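You operate a simulated robot arm through the tools that you are given. There is no shell and no other tool. Be economical: measure what you need, move in short steps, check, and stop when the job is done.

The job below is to be done with a simulated robot arm. You get a single attempt, and the scene is never put back.

TASK
Stop the stacker, set 4 trays and Empty, then switch it off.
Fine: black button first, red switch last.

Only the result counts: the job must be done as asked and must still hold three seconds after the hand-in. Knocking over, shifting, dropping, spilling or breaking anything else fails it.

THE ROBOT
A 7-joint arm with a two-finger parallel gripper, fixed in place. Base frame: the origin is at the foot of the arm, x ahead of it, y to its left, z up. Units: mm, degrees, N and s.
With the tool pointing down near the work surface it reaches from about 200 to 580 mm from the base axis. Its first joint turns from -66.0 to 66.0 degrees. Payload 1.57 kg.
Tool frame: the origin (TCP) lies between the finger pads and is the grasp point; the fingertips stand 30 mm ahead of it; z points along the fingers, y is the line along which they close. The gripper opens to 110 mm. The fingers are 24 mm wide and 12 mm thick; the gripper's body (48 by 112 mm) begins 78 mm behind the TCP.
Orientation is told as [roll, pitch, yaw] about the base's x, y, z axes, in that order, counted from this pose: with the fingers straight down and closing along the base's y, the tool's x points along the base's -x, its y along +y and its z along -z.

THE INTERFACE
- The arm moves only by the tool apply_moves. Its argument "series" is a list of rows, each an object (a shift or turn left out is 0, a gripper value left out holds the last) with "translation": the shift along the tool's x, y, z in units of 50 mm (1.0 is 50 mm), a list of three; "turn": the turn, a rotation vector about the tool's x, y, z in units of 6 degrees (1.0 is 6 degrees), a list of three. In form: [{"translation": [x, y, z], "turn": [wx, wy, wz]}, ...]. A call has 1 to 20 rows; each row shifts and turns the commanded pose from where the row before left it, along the tool's axes as they then stand. "grip" is the gripper command, from -1 (fully open) to 1 (shut), values between in proportion, set as the call begins (left out, the last holds). A call with a number of a shift or a turn outside -1 to 1 is refused whole. Each row takes 0.2 s and may step no farther than 50 mm and 8.6 degrees from the row before; otherwise, or with a gripper value out of range, the whole call is refused. A pose out of reach is approached as far as the arm can. The call stops where the force on the tool passes 50 N (or 10 N more than at its start, if that is more) or the arm is blocked; 0.2 s more then pass. The fingers move at their own pace (about 108 mm/s each) and stop on an object; they squeeze with about 35 N. The grip force told is the motor's: it shows also when the fingers shut on nothing. Time passes only in rows, and 0.2 s behind the last, so rows that do not move let the fingers close. It gives the time, the measured TCP pose, the force on the tool (base axes), the opening and the grip force at its end, in the units of the frame above (readings bear some noise).
- Cameras (640 x 400 px; columns grow to the right, rows downward): "scene" is fixed at [163.6, -396.2, 1395.3]; the picture's right is [0.76, -0.64, 0.00], its down [-0.42, -0.50, -0.75] and it looks along [0.49, 0.58, -0.66] (base axes); focal length 328 px, centre (320, 200). "wrist" rides on the gripper at [70, 16, -141] in the tool frame; the picture's right is [-0.23, 0.97, 0.00], its down [-0.86, -0.20, -0.48] and it looks along [-0.47, -0.11, 0.88] (tool axes); focal length 222 px, centre (320, 200). There is no depth. A picture from a camera that has moved, and an enlarged one, comes with that camera's place and axes in the base frame and with its lens.
- snapshot(camera): a new picture of that camera. The clock stands still meanwhile.
- zoom(camera, box): a new picture of the part [left, top, right, bottom] of that camera's present view, enlarged. The clock stands still meanwhile.
- hand_in(): hands the job in; it is judged then, once.

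Go step by step. Nothing tells you positions but the pictures and the camera data: compare them with the known pose of the tool, close in by small moves and look again before you grip or let go. The budget is 120 turns and 76 pictures, counting those below and the enlarged ones. Unless the task says otherwise, let go and move clear before handing in, and close with one line.

The tools are called after "Request:" as a command line: name --argument value ..., lists and objects as JSON in quotes. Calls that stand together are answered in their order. apply_moves: Moves the arm, as the interface text tells. Its arguments: {"type":"object","properties":{"series":{"type":"array"},"grip":{"type":"number"}},"required":["series"]} The other tools are called the same way: snapshot (camera) takes a picture; zoom (camera, box) takes an enlarged picture of a part of a camera's view; hand_in () hands the job in.

At the start:

```text
clock: 0.0
position: [378.7, 14.2, 1046.1]
tcp_rot: [0.1, 0.0, 0.0]
force: [0.6, 0.4, -0.6]
gripper_width: 109.9
grasp_force: 0.1
```

scene: 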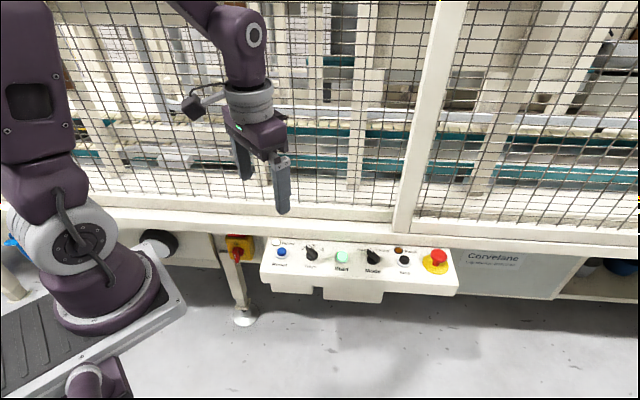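
wrist: 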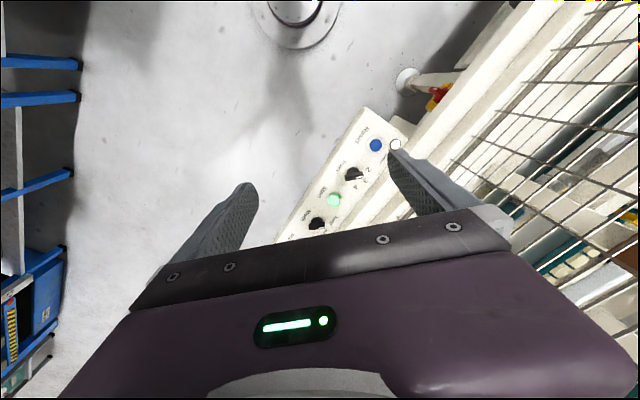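

I see a control panel with a blue button, a knob, a green button, a second knob, a black button, an emergency stop and a red/yellow switch to the left. I'll zoom in to read the labels.

Request:
zoom --camera "scene" --box '[260, 230, 370, 300]'

Request:
zoom --camera "scene" --box '[350, 230, 460, 300]'

Request:
zoom --camera "scene" --box '[200, 215, 290, 275]'

Request:
zoom --camera "wrist" --box '[270, 80, 480, 250]'

```text
5.71 times, centred on (315, 265) of scene
camera zoom: at [163.6, -396.2, 1395.3], right [0.76, -0.64, 0.0], down [-0.42, -0.5, -0.75], along [0.49, 0.58, -0.66], focal length 1877 px, centre (349, -171)
```

zoom: 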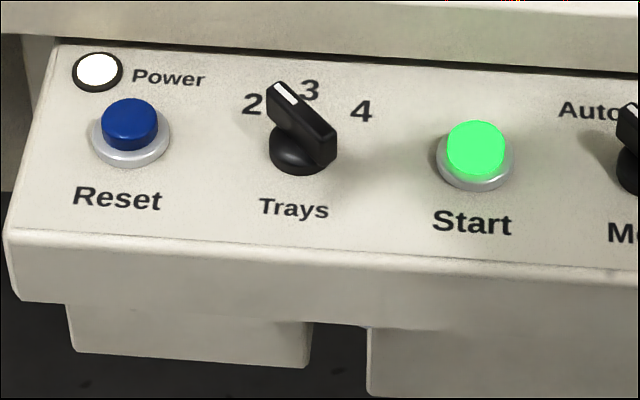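

```text
5.71 times, centred on (405, 265) of scene
camera zoom: at [163.6, -396.2, 1395.3], right [0.76, -0.64, 0.0], down [-0.42, -0.5, -0.75], along [0.49, 0.58, -0.66], focal length 1877 px, centre (-166, -171)
```

zoom: 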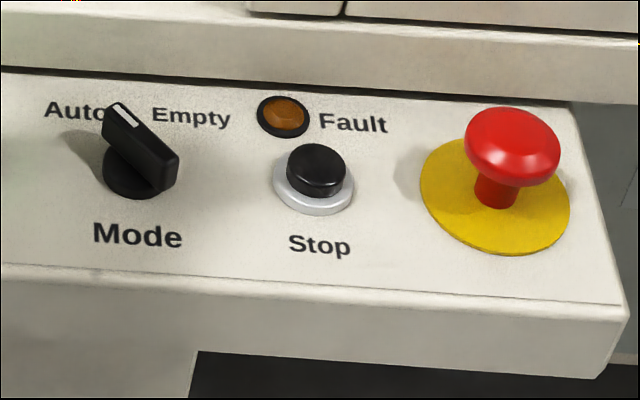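

```text
6.67 times, centred on (245, 245) of scene
camera zoom: at [163.6, -396.2, 1395.3], right [0.76, -0.64, 0.0], down [-0.42, -0.5, -0.75], along [0.49, 0.58, -0.66], focal length 2190 px, centre (820, -100)
```

zoom: 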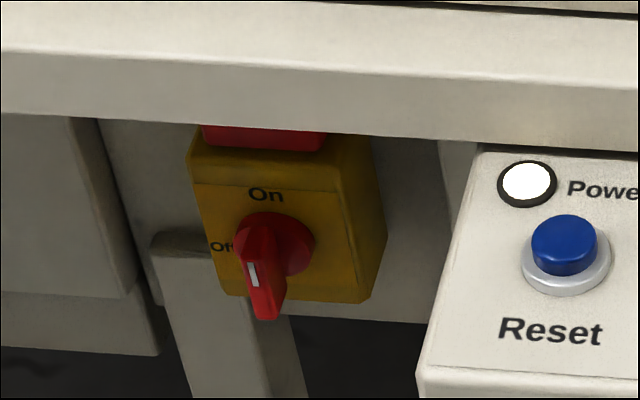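

```text
2.35 times, centred on (375, 165) of wrist
camera zoom: at [308.9, 30.2, 1185.9], right [0.23, 0.97, 0.0], down [0.86, -0.2, 0.48], along [0.47, -0.11, -0.88], focal length 523 px, centre (191, 282)
```

zoom: 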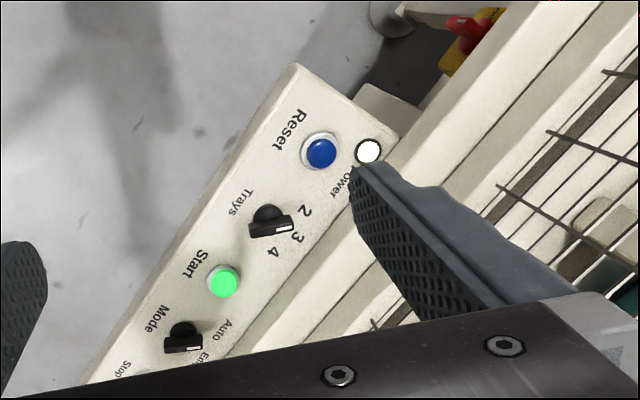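

The panel is nearly level at z≈690 and runs along the diagonal (0.707, -0.707). By my estimate Reset is near (463, 118), Trays (517, 57), Mode (637, -56) and Stop (693, -114). I'll shut the fingers, yaw 45° to line up with the panel, and move closer while staying high.

Request:
apply_moves --series '[{"turn": [0, 0, -0.9375]}, {"turn": [0, 0, -0.9375]}, {"turn": [0, 0, -0.9375]}, {"turn": [0, 0, -0.9375]}, {"turn": [0, 0, -0.9375]}, {"turn": [0, 0, -0.9375]}, {"turn": [0, 0, -0.9375]}, {"turn": [0, 0, -0.9375]}, {"translation": [-0.24, -0.77, 0.55]}, {"translation": [-0.24, -0.77, 0.55]}, {"translation": [-0.24, -0.77, 0.55]}, {"translation": [-0.24, -0.77, 0.55]}, {"translation": [-0.24, -0.77, 0.55]}, {"translation": [-0.24, -0.77, 0.55]}, {}, {}]' --grip 1

Request:
snapshot --camera "wrist"

Request:
snapshot --camera "scene"

```text
clock: 3.4
position: [591.3, -99.3, 880.6]
tcp_rot: [0.0, 0.0, 45.0]
force: [-0.9, 0.2, 0.5]
gripper_width: 0.1
grasp_force: 21.4
```

```text
69 pictures are left
camera wrist: at [531.4, -136.5, 1019.6], right [-0.53, 0.85, 0.0], down [0.75, 0.46, 0.48], along [0.41, 0.25, -0.88], focal length 222 px, centre (320, 200)
```

wrist: 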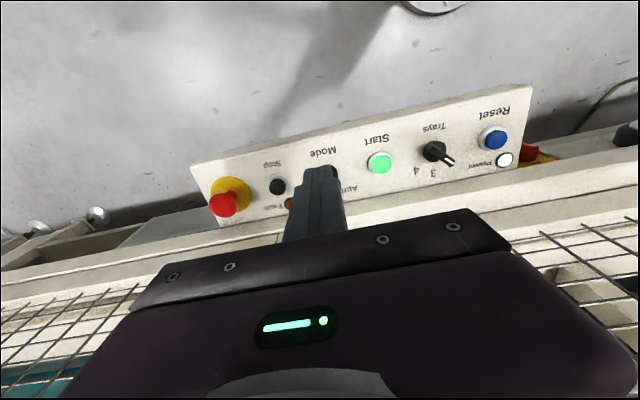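

```text
68 pictures are left
```

scene: 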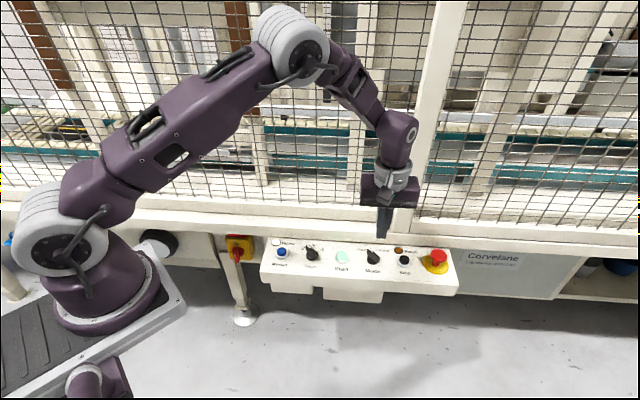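

The tool is aligned with the panel, and triangulating again puts Stop at about (692.5, -116) with its top near z 703. I'll move over it, still high.

Request:
apply_moves --series '[{"translation": [-0.3, -0.415, 0.5]}, {"translation": [-0.3, -0.415, 0.5]}, {"translation": [-0.3, -0.415, 0.5]}, {"translation": [-0.3, -0.415, 0.5]}, {}]'

Request:
snapshot --camera "wrist"

Request:
zoom --camera "scene" --box '[340, 180, 480, 300]'

```text
clock: 4.6
position: [675.7, -114.1, 795.1]
tcp_rot: [0.0, 0.2, 45.0]
force: [0.4, 0.0, -0.2]
gripper_width: 0.1
grasp_force: 21.0
out of reach, approached as far as the arm can: row 4
```

```text
67 pictures are left
camera wrist: at [615.0, -151.7, 935.5], right [-0.53, 0.85, 0.0], down [0.75, 0.46, 0.48], along [0.41, 0.25, -0.88], focal length 222 px, centre (320, 200)
```

wrist: 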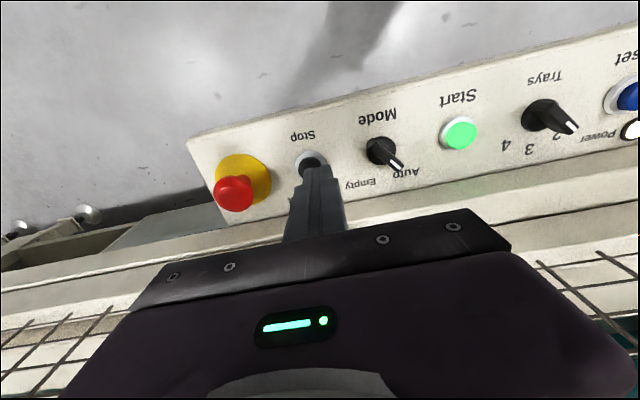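

```text
3.33 times, centred on (410, 240) of scene
camera zoom: at [163.5, -396.2, 1395.3], right [0.76, -0.64, 0.0], down [-0.42, -0.5, -0.75], along [0.49, 0.58, -0.66], focal length 1095 px, centre (20, 67)
```

zoom: 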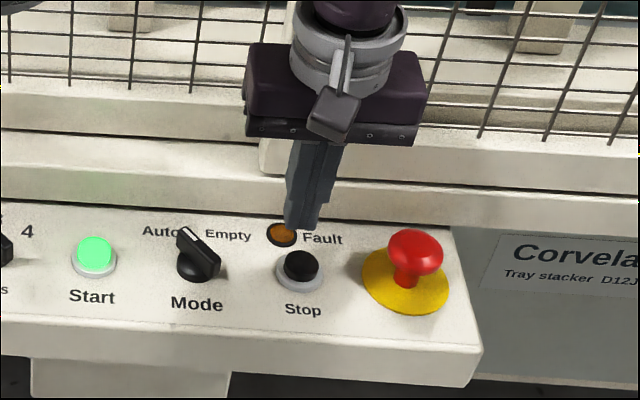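

The arm hit its reach limit just short of Stop while pointing straight down. I'll tilt the fingers 24° outward to gain reach.

Request:
apply_moves --series '[{"turn": [0.707, -0.707, 0]}, {"turn": [0.707, -0.707, 0]}, {"turn": [0.707, -0.707, 0]}, {"turn": [0.707, -0.707, 0]}, {}, {}]'

Request:
snapshot --camera "wrist"

Request:
zoom --camera "scene" --box '[340, 180, 480, 300]'

```text
clock: 6.0
position: [675.6, -113.7, 795.5]
tcp_rot: [-17.5, -16.6, 47.6]
force: [-0.4, 0.5, 0.5]
gripper_width: 0.1
grasp_force: 21.4
```

```text
65 pictures are left
camera wrist: at [563.2, -150.3, 898.9], right [-0.48, 0.85, -0.21], down [0.49, 0.46, 0.74], along [0.73, 0.25, -0.64], focal length 222 px, centre (320, 200)
```

wrist: 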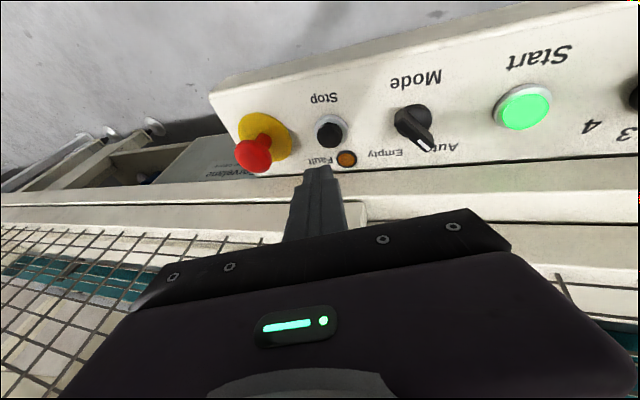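

```text
3.33 times, centred on (410, 240) of scene
camera zoom: at [163.6, -396.2, 1395.3], right [0.76, -0.64, 0.0], down [-0.42, -0.5, -0.75], along [0.49, 0.58, -0.66], focal length 1095 px, centre (20, 67)
```

zoom: 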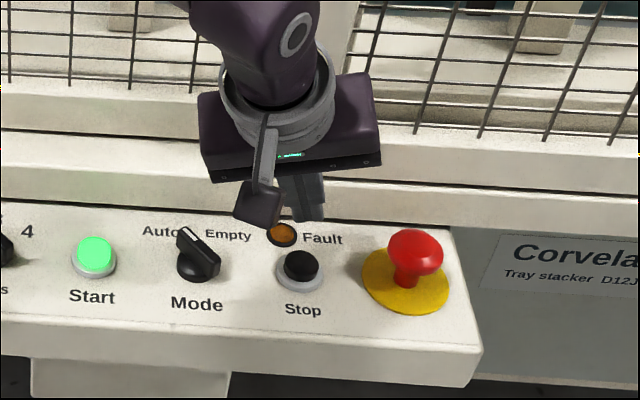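

The fingers are tilted and Stop is at about (690, -117). The lowest fingertip corner is at about (672, -114, 761), so I'll bring it to just above the button.

Request:
apply_moves --series '[{"translation": [0.041, -0.0015, 0.48]}, {"translation": [0.041, -0.0015, 0.48]}, {}]'

Request:
snapshot --camera "wrist"

Request:
zoom --camera "scene" --box '[360, 220, 460, 290]'

```text
clock: 6.8
position: [692.1, -114.5, 751.6]
tcp_rot: [-17.5, -16.7, 47.5]
force: [0.1, 0.0, -0.1]
gripper_width: 0.0
grasp_force: 20.9
```

```text
63 pictures are left
camera wrist: at [580.8, -152.3, 854.1], right [-0.48, 0.85, -0.21], down [0.49, 0.46, 0.74], along [0.73, 0.25, -0.64], focal length 222 px, centre (320, 200)
```

wrist: 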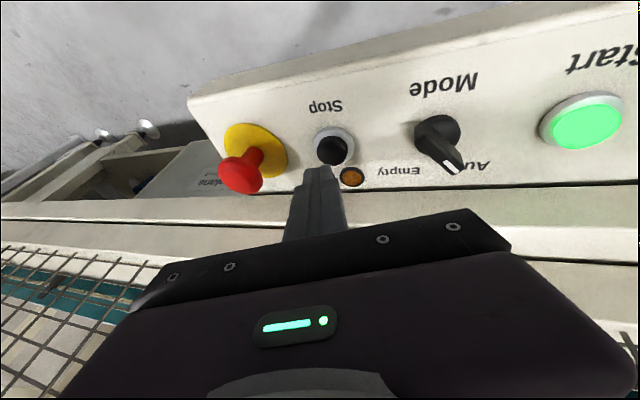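

```text
5.71 times, centred on (410, 255) of scene
camera zoom: at [163.6, -396.2, 1395.3], right [0.76, -0.64, 0.0], down [-0.42, -0.5, -0.75], along [0.49, 0.58, -0.66], focal length 1877 px, centre (-194, -114)
```

zoom: 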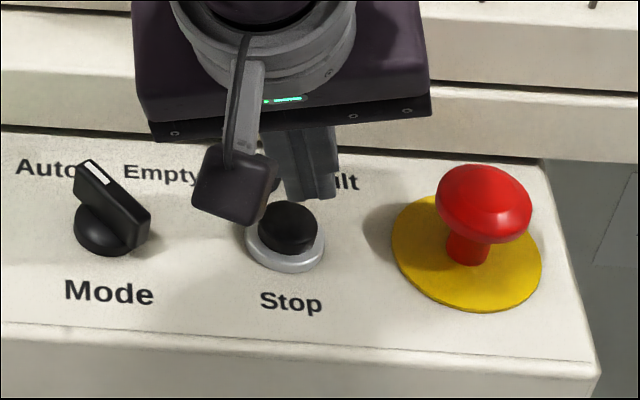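

The fingertip corner is almost directly over the Stop button. I'll press straight down in small steps.

Request:
apply_moves --series '[{"translation": [0.058, 0.058, 0.183]}, {"translation": [0.0173, 0.0173, 0.0548]}, {"translation": [0.0173, 0.0173, 0.0548]}, {"translation": [0.0173, 0.0173, 0.0548]}]'

Request:
zoom --camera "scene" --box '[320, 220, 460, 300]'

```text
clock: 7.8
position: [693.6, -115.5, 733.2]
tcp_rot: [-17.6, -16.7, 47.7]
force: [0.9, -0.5, 0.7]
gripper_width: 0.0
grasp_force: 21.5
```

```text
4.57 times, centred on (390, 260) of scene
camera zoom: at [163.5, -396.2, 1395.3], right [0.76, -0.64, 0.0], down [-0.42, -0.5, -0.75], along [0.49, 0.58, -0.66], focal length 1502 px, centre (0, -74)
```

zoom: 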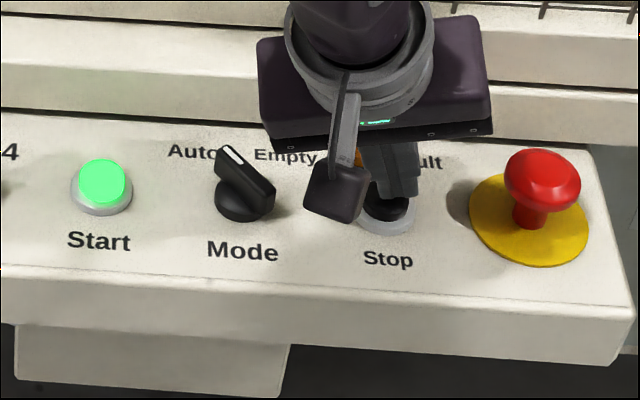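

There is no contact yet, so I'll keep descending slowly.

Request:
apply_moves --series '[{"translation": [0.0173, 0.0173, 0.0548]}, {"translation": [0.0173, 0.0173, 0.0548]}]'

Request:
zoom --camera "scene" --box '[320, 220, 460, 300]'

Request:
zoom --camera "wrist" --box '[220, 80, 440, 240]'

```text
clock: 8.4
position: [693.1, -116.5, 727.5]
tcp_rot: [-17.6, -16.8, 47.6]
force: [-1.2, 1.4, 11.9]
gripper_width: 0.0
grasp_force: 20.8
```

```text
4.57 times, centred on (390, 260) of scene
camera zoom: at [163.3, -396.1, 1395.4], right [0.76, -0.64, 0.0], down [-0.42, -0.5, -0.75], along [0.49, 0.58, -0.66], focal length 1502 px, centre (0, -74)
```

zoom: 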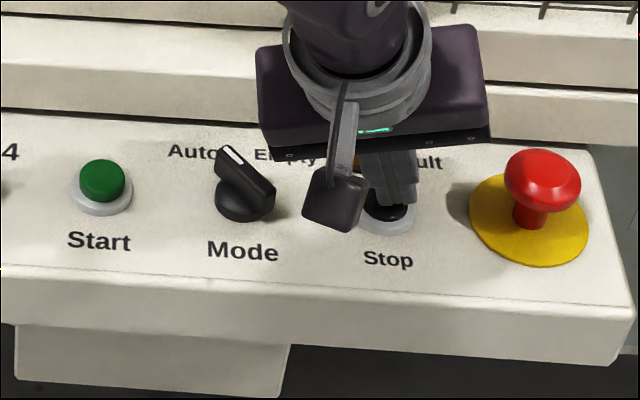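

```text
2.50 times, centred on (330, 160) of wrist
camera zoom: at [580.0, -152.8, 830.4], right [-0.48, 0.85, -0.22], down [0.48, 0.46, 0.74], along [0.73, 0.25, -0.64], focal length 555 px, centre (295, 300)
```

zoom: 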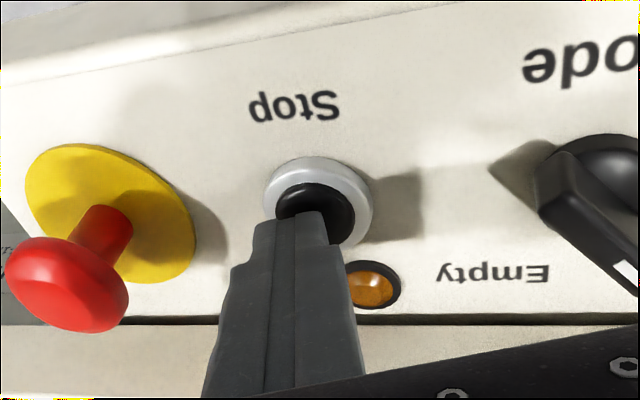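

The Start lamp went out, so Stop took effect. I'll back off upward, make the tool vertical, and yaw to 75° to line up with the Mode knob's bar.

Request:
apply_moves --series '[{"translation": [-0.173, -0.173, -0.548]}, {"translation": [-0.173, -0.173, -0.548]}, {"translation": [0.646, 0.646, -0.407]}, {"turn": [-0.707, 0.707, 0]}, {"turn": [-0.707, 0.707, 0]}, {"turn": [-0.707, 0.707, 0]}, {"turn": [-0.707, 0.707, 0]}, {"turn": [0, 0, -1]}, {"turn": [0, 0, -1]}, {"turn": [0, 0, -1]}, {"turn": [0, 0, -1]}, {"turn": [0, 0, -1]}, {}]' --grip 0.2

Request:
snapshot --camera "wrist"

Request:
zoom --camera "scene" --box '[350, 220, 430, 280]'

```text
clock: 11.2
position: [643.1, -116.4, 786.5]
tcp_rot: [0.0, 0.0, 75.0]
force: [-0.8, -0.7, -0.6]
gripper_width: 43.9
grasp_force: 0.0
```

```text
58 pictures are left
camera wrist: at [609.8, -178.2, 926.8], right [-0.88, 0.47, 0.0], down [0.41, 0.77, 0.48], along [0.23, 0.42, -0.88], focal length 222 px, centre (320, 200)
```

wrist: 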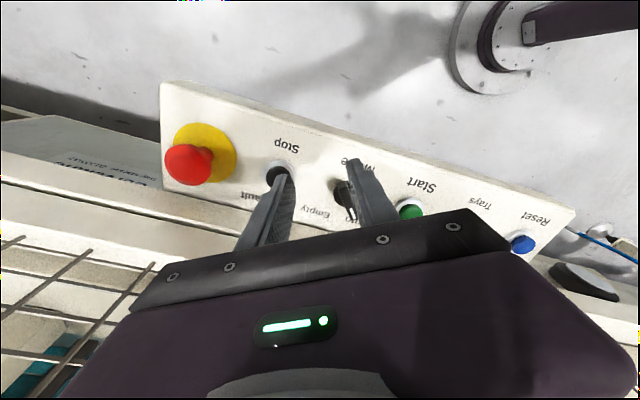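

```text
6.67 times, centred on (390, 250) of scene
camera zoom: at [163.6, -396.2, 1395.3], right [0.76, -0.64, 0.0], down [-0.42, -0.5, -0.75], along [0.49, 0.58, -0.66], focal length 2190 px, centre (-147, -133)
```

zoom: 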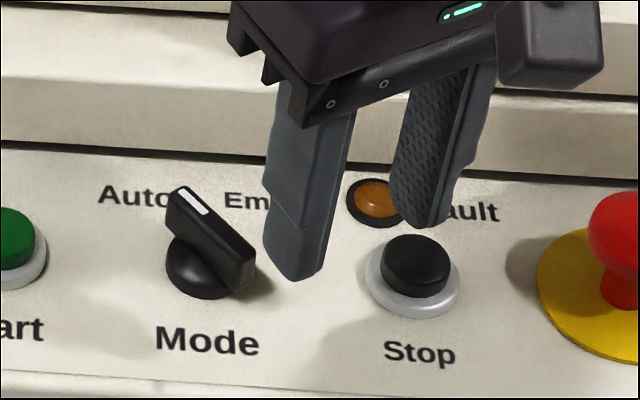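

The Mode knob's bar is centred near (640, -53) and points along azimuth ~83°, and Empty lies near ~7°. I'll yaw to 83° and move over it.

Request:
apply_moves --series '[{"turn": [0, 0, -0.667]}, {"turn": [0, 0, -0.667]}, {"translation": [-0.615, 0.112, 0]}, {"translation": [-0.615, 0.112, 0]}, {"translation": [0, 0, 0.4]}, {}]'

Request:
snapshot --camera "wrist"

Request:
zoom --camera "scene" --box '[340, 210, 420, 270]'

```text
clock: 12.6
position: [638.6, -52.5, 767.1]
tcp_rot: [0.0, 0.0, 83.0]
force: [-0.3, 0.8, -0.5]
gripper_width: 44.1
grasp_force: 0.0
```

```text
56 pictures are left
camera wrist: at [615.0, -118.9, 906.7], right [-0.94, 0.34, 0.0], down [0.3, 0.82, 0.48], along [0.16, 0.45, -0.88], focal length 222 px, centre (320, 200)
```

wrist: 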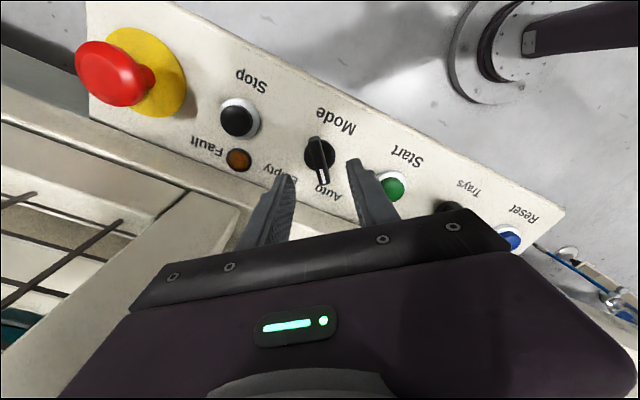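

```text
6.67 times, centred on (380, 240) of scene
camera zoom: at [163.6, -396.2, 1395.3], right [0.76, -0.64, 0.0], down [-0.42, -0.5, -0.75], along [0.49, 0.58, -0.66], focal length 2190 px, centre (-80, -67)
```

zoom: 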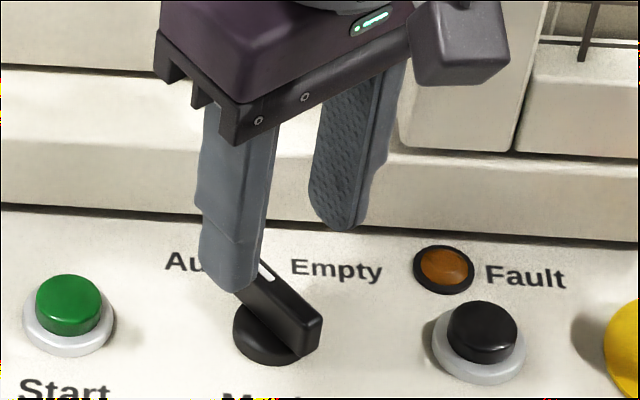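

Both views agree on an axis near (638.5, -55). I'll descend straddling the bar.

Request:
apply_moves --series '[{"translation": [0.05, 0, 0.2]}, {"translation": [0, 0, 0.2]}, {"translation": [0, 0, 0.16]}, {"translation": [0, 0, 0.16]}, {}]'

Request:
zoom --camera "wrist" --box '[220, 80, 440, 240]'

Request:
zoom --camera "scene" --box '[340, 220, 420, 280]'

```text
clock: 13.8
position: [639.4, -55.0, 730.1]
tcp_rot: [0.0, -0.1, 83.0]
force: [0.1, -0.4, 0.7]
gripper_width: 43.9
grasp_force: 0.1
```

```text
2.50 times, centred on (330, 160) of wrist
camera zoom: at [614.3, -121.6, 870.5], right [-0.94, 0.34, 0.0], down [0.3, 0.82, 0.48], along [0.16, 0.45, -0.88], focal length 555 px, centre (295, 300)
```

zoom: 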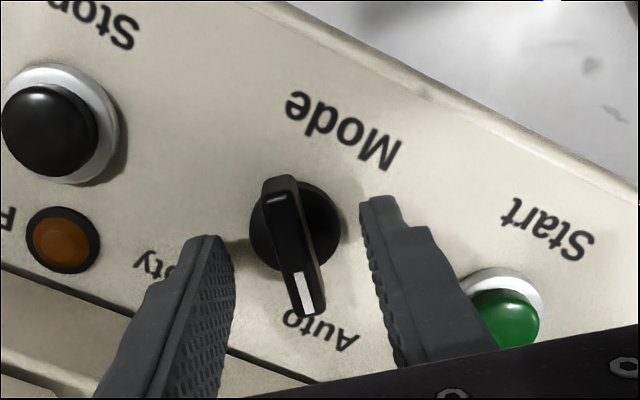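

```text
6.67 times, centred on (380, 250) of scene
camera zoom: at [163.6, -396.2, 1395.3], right [0.76, -0.64, 0.0], down [-0.42, -0.5, -0.75], along [0.49, 0.58, -0.66], focal length 2190 px, centre (-80, -133)
```

zoom: 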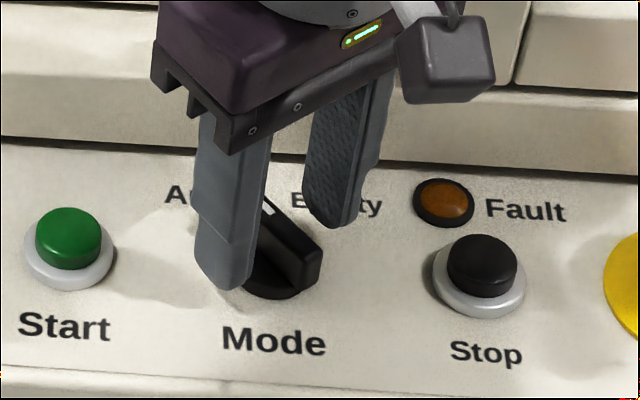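

The fingers straddle the bar with the knob centred between them. I'll close now.

Request:
apply_moves --series '[{"translation": [0, 0.02, 0]}, {}, {}]' --grip 1

Request:
zoom --camera "wrist" --box '[220, 80, 440, 240]'

```text
clock: 14.6
position: [638.6, -55.9, 730.7]
tcp_rot: [-0.2, 0.0, 83.0]
force: [15.5, -2.6, -11.9]
gripper_width: 10.8
grasp_force: 27.9
```

```text
2.50 times, centred on (330, 160) of wrist
camera zoom: at [613.8, -121.9, 870.6], right [-0.94, 0.34, 0.0], down [0.3, 0.82, 0.48], along [0.17, 0.45, -0.88], focal length 555 px, centre (295, 300)
```

zoom: 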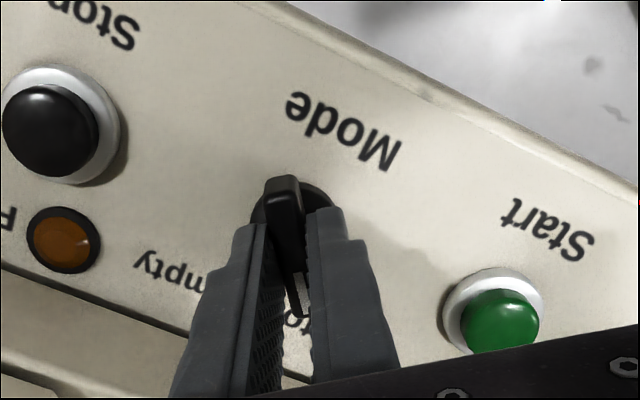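

The bar is gripped at 10.8 mm. I'll turn it clockwise in part and check.

Request:
apply_moves --series '[{"translation": [0, -0.015, 0]}, {"turn": [0, 0, 0.8]}, {"turn": [0, 0, 0.8]}, {"turn": [0, 0, 0.8]}, {"turn": [0, 0, 0.8]}, {"turn": [0, 0, 0.8]}, {"turn": [0, 0, 0.8]}]'

Request:
zoom --camera "wrist" --box '[220, 80, 440, 240]'

```text
clock: 16.2
position: [638.8, -55.9, 730.1]
tcp_rot: [0.0, 0.0, 54.1]
force: [1.9, 1.7, -2.2]
gripper_width: 10.8
grasp_force: 28.3
```

```text
2.50 times, centred on (330, 160) of wrist
camera zoom: at [585.0, -101.7, 870.8], right [-0.66, 0.75, 0.0], down [0.66, 0.58, 0.48], along [0.36, 0.31, -0.88], focal length 555 px, centre (295, 300)
```

zoom: 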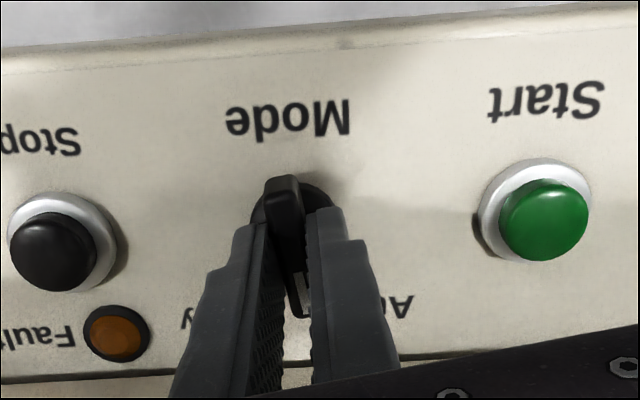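

The knob turns with the gripper and the forces are low. I'll continue toward Empty at about 7°.

Request:
apply_moves --series '[{"turn": [0, 0, 0.8]}, {"turn": [0, 0, 0.8]}, {"turn": [0, 0, 0.8]}, {"turn": [0, 0, 0.8]}, {"turn": [0, 0, 0.8]}, {"turn": [0, 0, 0.8]}, {"turn": [0, 0, 0.8]}, {"turn": [0, 0, 0.8]}, {"turn": [0, 0, 0.8]}, {"turn": [0, 0, 0.6]}]'

Request:
zoom --camera "wrist" --box '[220, 80, 440, 240]'

Request:
zoom --camera "scene" --box '[340, 220, 420, 280]'

```text
clock: 18.4
position: [639.2, -54.8, 730.1]
tcp_rot: [0.0, -0.2, 7.3]
force: [8.8, 1.2, -7.1]
gripper_width: 10.8
grasp_force: 28.6
```

```text
2.50 times, centred on (330, 160) of wrist
camera zoom: at [567.7, -47.6, 870.7], right [0.1, 0.99, 0.0], down [0.87, -0.09, 0.48], along [0.48, -0.05, -0.88], focal length 555 px, centre (295, 300)
```

zoom: 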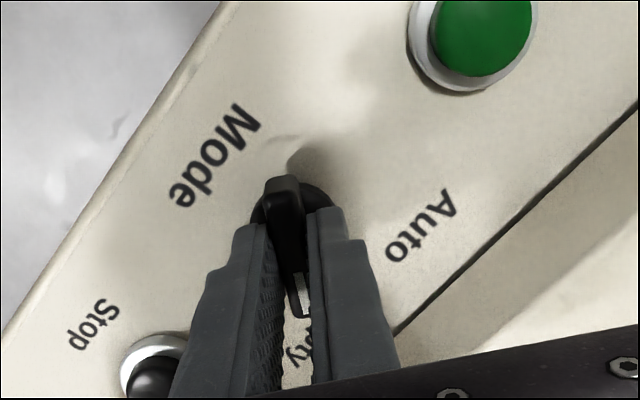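

```text
6.67 times, centred on (380, 250) of scene
camera zoom: at [163.9, -396.2, 1395.3], right [0.76, -0.64, 0.0], down [-0.42, -0.5, -0.75], along [0.49, 0.58, -0.66], focal length 2190 px, centre (-80, -133)
```

zoom: 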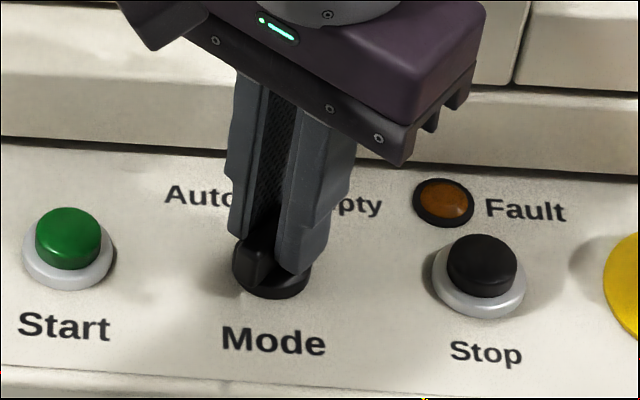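

The pointer now looks to be at Empty. I'll open, wait, and lift.

Request:
apply_moves --series '[{}, {}, {"translation": [0, 0, -0.5]}, {"translation": [0, 0, -0.8]}, {}]' --grip 0.2

Request:
zoom --camera "scene" --box '[340, 220, 420, 280]'

Request:
snapshot --camera "wrist"

```text
clock: 19.6
position: [640.8, -54.4, 797.8]
tcp_rot: [0.0, -0.1, 7.3]
force: [0.2, -0.4, -0.4]
gripper_width: 43.8
grasp_force: 0.1
```

```text
6.67 times, centred on (380, 250) of scene
camera zoom: at [163.6, -396.2, 1395.3], right [0.76, -0.64, 0.0], down [-0.42, -0.5, -0.75], along [0.49, 0.58, -0.66], focal length 2190 px, centre (-80, -133)
```

zoom: 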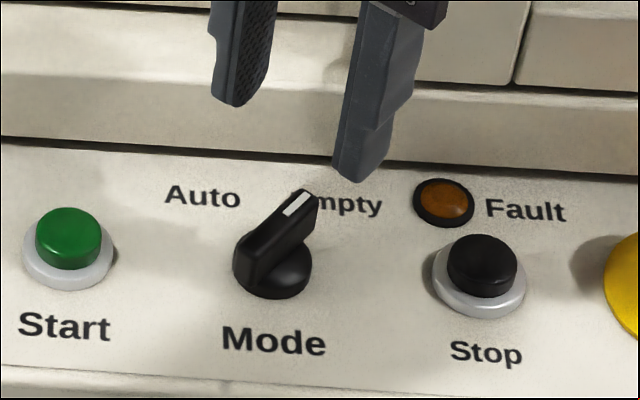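

```text
47 pictures are left
camera wrist: at [569.5, -47.5, 937.4], right [0.1, 0.99, 0.0], down [0.87, -0.09, 0.48], along [0.48, -0.05, -0.88], focal length 222 px, centre (320, 200)
```

wrist: 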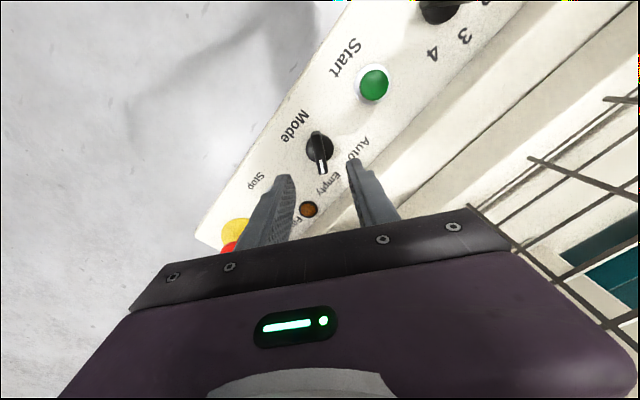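

Mode now points at Empty. Next I'll move over to the Trays knob, near (519, 58), and yaw back to 83°.

Request:
apply_moves --series '[{"translation": [0.535, 0.623, 0]}, {"translation": [0.535, 0.623, 0]}, {"translation": [0.535, 0.623, 0]}, {"translation": [0.535, 0.623, 0]}, {"turn": [0, 0, -0.97]}, {"turn": [0, 0, -0.97]}, {"turn": [0, 0, -0.97]}, {"turn": [0, 0, -0.97]}, {"turn": [0, 0, -0.97]}, {"turn": [0, 0, -0.97]}, {"turn": [0, 0, -0.97]}, {"turn": [0, 0, -0.97]}, {"turn": [0, 0, -0.97]}, {"turn": [0, 0, -0.97]}, {"turn": [0, 0, -0.97]}, {"turn": [0, 0, -0.97]}, {"turn": [0, 0, -0.97]}, {}]'

Request:
zoom --camera "scene" --box '[270, 220, 350, 280]'

Request:
snapshot --camera "wrist"

```text
clock: 23.4
position: [516.3, 53.7, 796.0]
tcp_rot: [0.0, 0.0, 83.1]
force: [0.9, -0.3, 0.5]
gripper_width: 43.8
grasp_force: 0.0
```

```text
6.67 times, centred on (310, 250) of scene
camera zoom: at [163.6, -396.2, 1395.3], right [0.76, -0.64, 0.0], down [-0.42, -0.5, -0.75], along [0.49, 0.58, -0.66], focal length 2190 px, centre (387, -133)
```

zoom: 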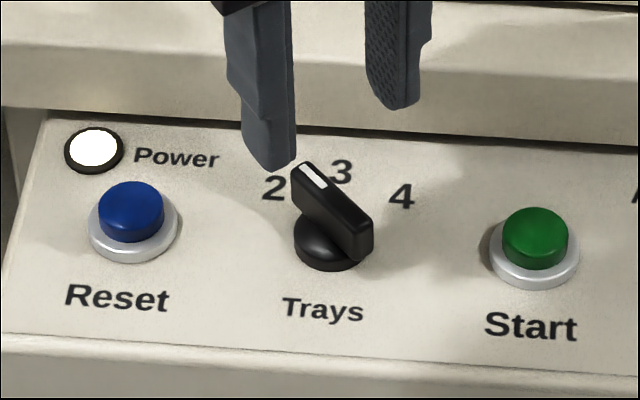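

```text
45 pictures are left
camera wrist: at [492.0, -12.8, 935.9], right [-0.94, 0.34, 0.0], down [0.3, 0.82, 0.48], along [0.16, 0.45, -0.88], focal length 222 px, centre (320, 200)
```

wrist: 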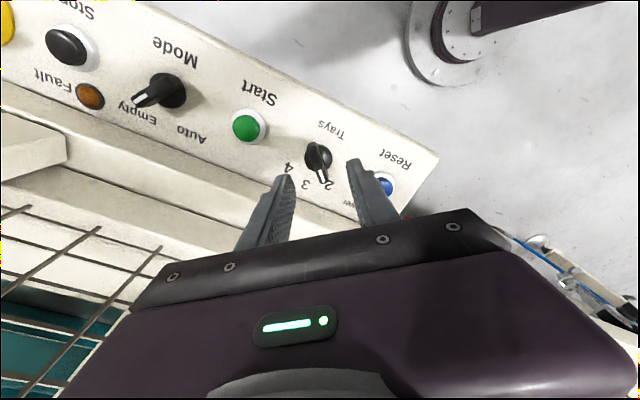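

I put the Trays axis at about (520.5, 61). I'll correct laterally and descend.

Request:
apply_moves --series '[{"translation": [-0.155, -0.066, 0]}, {"translation": [0, 0, 0.5]}, {"translation": [0, 0, 0.4]}, {"translation": [0, 0, 0.21]}, {"translation": [0, 0, 0.21]}, {}]'

Request:
zoom --camera "wrist" --box '[220, 80, 440, 240]'

```text
clock: 24.8
position: [519.8, 61.2, 728.2]
tcp_rot: [0.0, 0.1, 83.1]
force: [-0.7, 0.8, -0.5]
gripper_width: 43.7
grasp_force: 0.2
```

```text
2.50 times, centred on (330, 160) of wrist
camera zoom: at [496.0, -5.2, 869.0], right [-0.94, 0.34, 0.0], down [0.3, 0.82, 0.48], along [0.16, 0.45, -0.88], focal length 555 px, centre (295, 300)
```

zoom: 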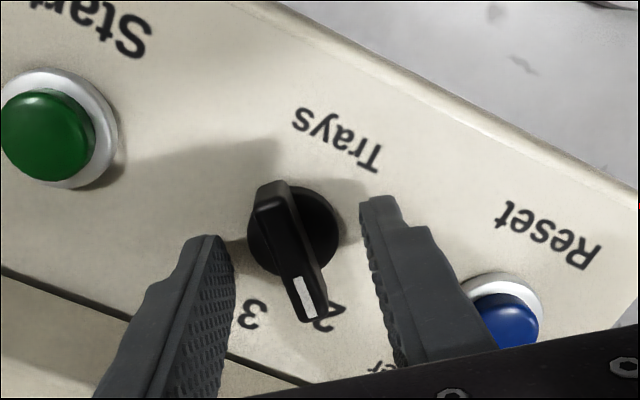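

This bar is rotated about 7° more than the Mode bar was, to azimuth ~90°, so its detents are likely ±45°. I'll yaw to match it and then close.

Request:
apply_moves --series '[{"turn": [0, 0, -1.0]}, {}]' --grip 0.2

Request:
zoom --camera "wrist" --box '[220, 80, 440, 240]'

Request:
apply_moves --series '[{}, {}, {}]' --grip 1

Request:
zoom --camera "wrist" --box '[220, 80, 440, 240]'

```text
clock: 25.4
position: [520.3, 60.7, 728.9]
tcp_rot: [0.1, -0.1, 89.2]
force: [0.3, -0.7, -0.4]
gripper_width: 44.0
grasp_force: 0.1
```

```text
2.50 times, centred on (330, 160) of wrist
camera zoom: at [503.4, -7.5, 869.4], right [-0.97, 0.24, 0.0], down [0.21, 0.85, 0.48], along [0.12, 0.46, -0.88], focal length 555 px, centre (295, 300)
```

zoom: 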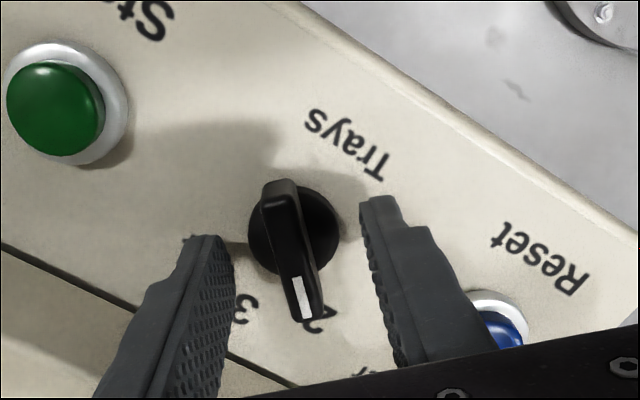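

```text
clock: 26.2
position: [520.6, 60.2, 729.8]
tcp_rot: [-0.1, 0.0, 89.1]
force: [6.5, -1.1, -3.0]
gripper_width: 11.0
grasp_force: 28.3
```

```text
2.50 times, centred on (330, 160) of wrist
camera zoom: at [503.8, -7.6, 869.4], right [-0.97, 0.24, 0.0], down [0.21, 0.85, 0.48], along [0.12, 0.46, -0.88], focal length 555 px, centre (295, 300)
```

zoom: 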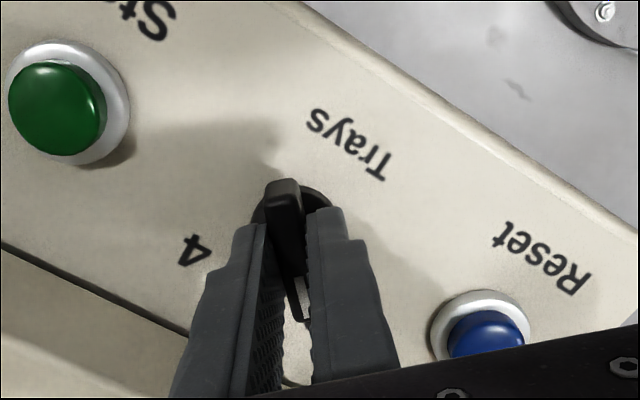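

It's gripped well. I'll turn it clockwise through about 87° to 4.

Request:
apply_moves --series '[{"turn": [0, 0, 0.8]}, {"turn": [0, 0, 0.8]}, {"turn": [0, 0, 0.8]}, {"turn": [0, 0, 0.8]}, {"turn": [0, 0, 0.8]}, {"turn": [0, 0, 0.8]}, {"turn": [0, 0, 0.8]}, {"turn": [0, 0, 0.8]}, {"turn": [0, 0, 0.8]}, {"turn": [0, 0, 0.8]}, {"turn": [0, 0, 0.8]}, {"turn": [0, 0, 0.8]}, {"turn": [0, 0, 0.8]}, {"turn": [0, 0, 0.8]}, {"turn": [0, 0, 0.8]}, {"turn": [0, 0, 0.8]}, {"turn": [0, 0, 0.8]}, {"turn": [0, 0, 0.8]}]'

Request:
zoom --camera "wrist" --box '[220, 80, 440, 240]'

```text
clock: 30.0
position: [519.8, 62.1, 729.2]
tcp_rot: [0.0, 0.0, 2.6]
force: [3.1, 6.4, 3.3]
gripper_width: 10.6
grasp_force: 28.7
```

```text
2.50 times, centred on (330, 160) of wrist
camera zoom: at [450.5, 75.5, 869.5], right [0.18, 0.98, 0.0], down [0.86, -0.16, 0.48], along [0.47, -0.09, -0.88], focal length 555 px, centre (295, 300)
```

zoom: 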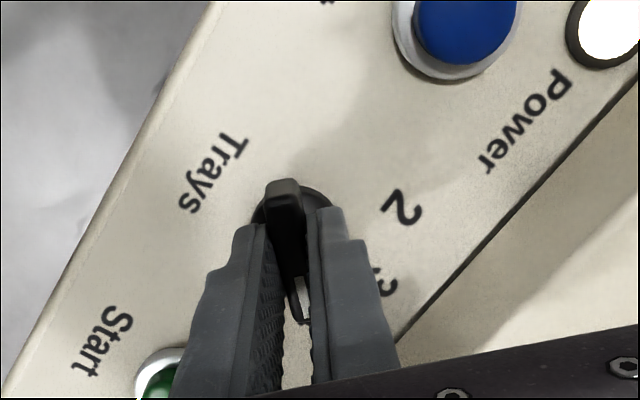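

The knob followed the turn. I'll open, lift straight up, and check it.

Request:
apply_moves --series '[{}, {}, {"translation": [0, 0, -0.5]}, {"translation": [0, 0, -1.0]}, {}]' --grip 0.2

Request:
zoom --camera "scene" --box '[270, 220, 350, 280]'

Request:
snapshot --camera "wrist"

```text
clock: 31.2
position: [518.2, 61.8, 806.6]
tcp_rot: [0.0, 0.0, 2.7]
force: [-0.3, -0.1, -0.4]
gripper_width: 44.1
grasp_force: 0.1
```

```text
6.67 times, centred on (310, 250) of scene
camera zoom: at [163.5, -396.2, 1395.3], right [0.76, -0.64, 0.0], down [-0.42, -0.5, -0.75], along [0.49, 0.58, -0.66], focal length 2190 px, centre (387, -133)
```

zoom: 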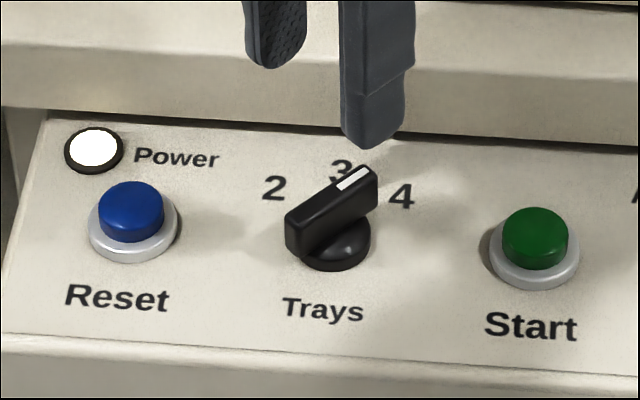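

```text
39 pictures are left
camera wrist: at [448.3, 74.8, 946.1], right [0.18, 0.98, 0.0], down [0.86, -0.16, 0.48], along [0.47, -0.09, -0.88], focal length 222 px, centre (320, 200)
```

wrist: 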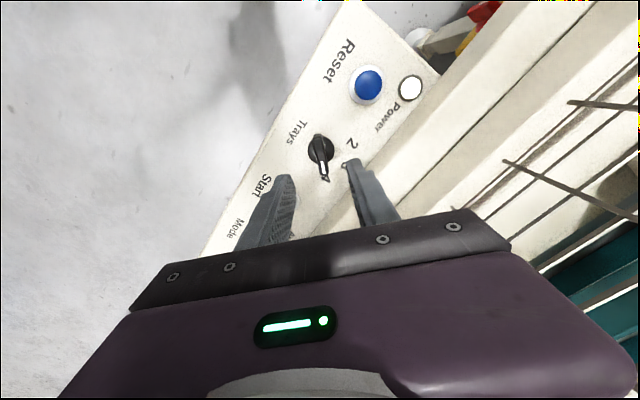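

Trays is at 4 and mirrors its starting angle exactly. Next I'll move the camera in front of the red main switch to look at it.

Request:
apply_moves --series '[{"translation": [0.898, 0.33, 0]}, {"translation": [0.898, 0.33, 0]}, {"translation": [0.898, 0.33, 0]}, {"translation": [0.898, 0.33, 0]}, {"translation": [0.898, 0.33, 0]}, {"turn": [0, 0, -0.88]}, {"turn": [0, 0, -0.88]}, {"turn": [0, 0, -0.88]}, {"turn": [0, 0, -0.88]}, {"turn": [0, 0, -0.88]}, {"turn": [0, 0, -0.88]}, {"turn": [0, 0, -0.88]}, {"turn": [0, 0, -0.88]}, {}]'

Request:
snapshot --camera "wrist"

Request:
snapshot --camera "scene"

```text
clock: 34.2
position: [294.2, 132.6, 804.5]
tcp_rot: [0.0, 0.1, 45.0]
force: [-0.1, 0.3, -0.5]
gripper_width: 44.1
grasp_force: 0.1
```

```text
38 pictures are left
camera wrist: at [232.2, 96.0, 944.9], right [-0.53, 0.85, 0.0], down [0.75, 0.46, 0.48], along [0.41, 0.25, -0.88], focal length 222 px, centre (320, 200)
```

wrist: 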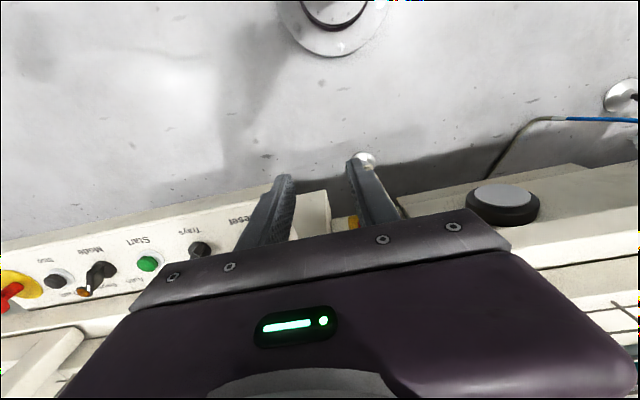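

```text
37 pictures are left
```

scene: 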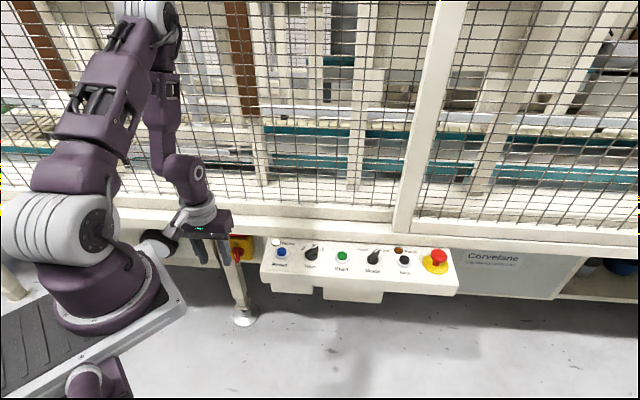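

The gripper blocks the view of the switch. I'll tilt the tool toward the switch panel so the camera can see it.

Request:
apply_moves --series '[{"turn": [0, -1, 0]}, {"turn": [0, -1, 0]}, {"turn": [0, -1, 0]}, {"turn": [0, -1, 0]}, {"turn": [0, -1, 0]}, {"turn": [0, -1, 0]}, {"turn": [0, -1, 0]}, {}]'

Request:
snapshot --camera "wrist"

Request:
zoom --camera "scene" --box '[200, 215, 290, 275]'

```text
clock: 36.0
position: [330.2, 175.1, 757.2]
tcp_rot: [1.7, -38.0, 47.6]
force: [-1.0, -0.4, 0.2]
gripper_width: 44.2
grasp_force: 0.1
out of reach, approached as far as the arm can: row 2, 3, 4, 5, 6, 7
```

```text
36 pictures are left
camera wrist: at [227.0, 79.2, 824.8], right [-0.61, 0.78, 0.16], down [0.42, 0.14, 0.9], along [0.67, 0.62, -0.41], focal length 222 px, centre (320, 200)
```

wrist: 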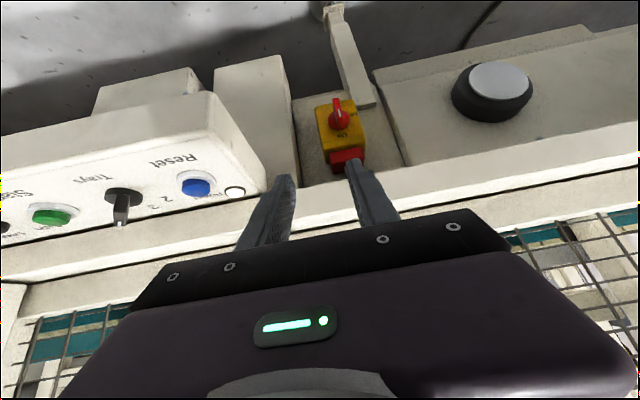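

```text
6.67 times, centred on (245, 245) of scene
camera zoom: at [163.5, -396.2, 1395.3], right [0.76, -0.64, 0.0], down [-0.42, -0.5, -0.75], along [0.49, 0.58, -0.66], focal length 2190 px, centre (820, -100)
```

zoom: 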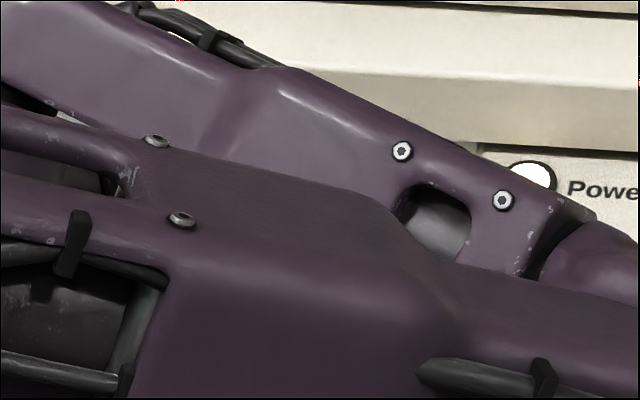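

The switch is now visible in the wrist view, so I'll enlarge it.

Request:
zoom --camera "wrist" --box '[290, 70, 400, 200]'

Request:
snapshot --camera "scene"

```text
3.08 times, centred on (345, 135) of wrist
camera zoom: at [227.0, 79.2, 824.8], right [-0.61, 0.78, 0.16], down [0.42, 0.14, 0.9], along [0.67, 0.62, -0.41], focal length 684 px, centre (243, 400)
```

zoom: 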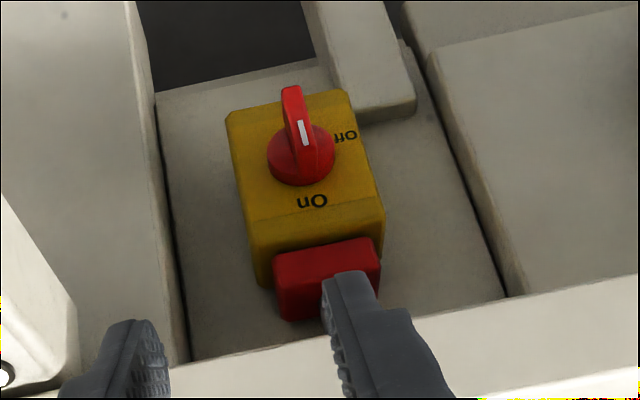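

```text
33 pictures are left
```

scene: 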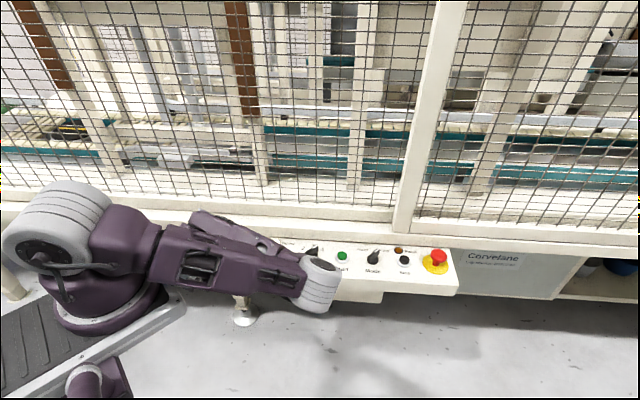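

I place the switch axis at about (431, 358, 508). It faces along -b, its bar is vertical (On), and it stands out about 35 mm. The arm is folded awkwardly here, so I'll move outward a little and see how the configuration behaves.

Request:
apply_moves --series '[{"translation": [-0.475, 0, 0.37]}, {"translation": [-0.475, 0, 0.37]}, {}]'

Request:
snapshot --camera "scene"

Request:
zoom --camera "wrist" --box '[270, 0, 430, 100]'

```text
clock: 36.8
position: [371.9, 220.6, 758.9]
tcp_rot: [1.7, -38.0, 47.6]
force: [0.8, -0.1, -0.6]
gripper_width: 44.0
grasp_force: 0.0
```

```text
32 pictures are left
```

scene: 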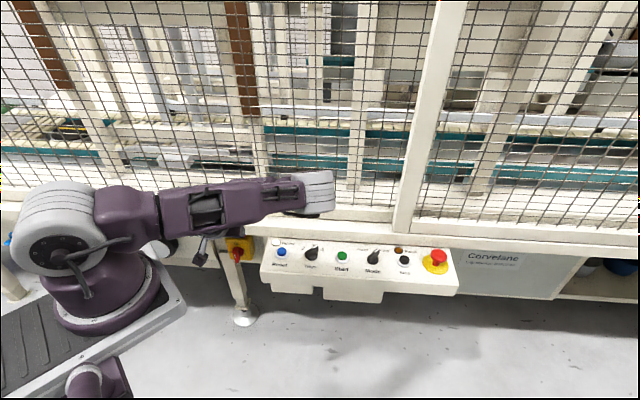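

```text
4.00 times, centred on (350, 50) of wrist
camera zoom: at [267.4, 125.1, 826.7], right [-0.61, 0.78, 0.16], down [0.42, 0.14, 0.9], along [0.67, 0.62, -0.41], focal length 888 px, centre (200, 800)
```

zoom: 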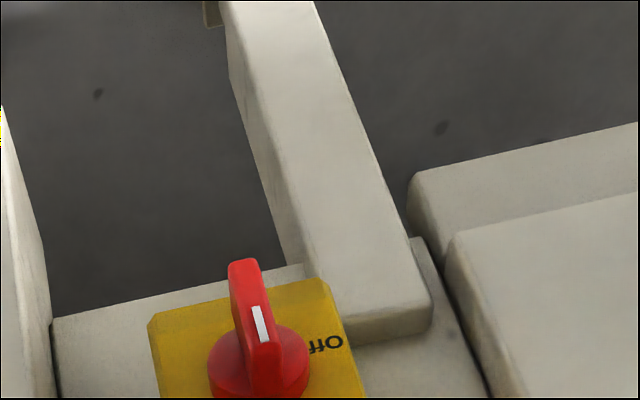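

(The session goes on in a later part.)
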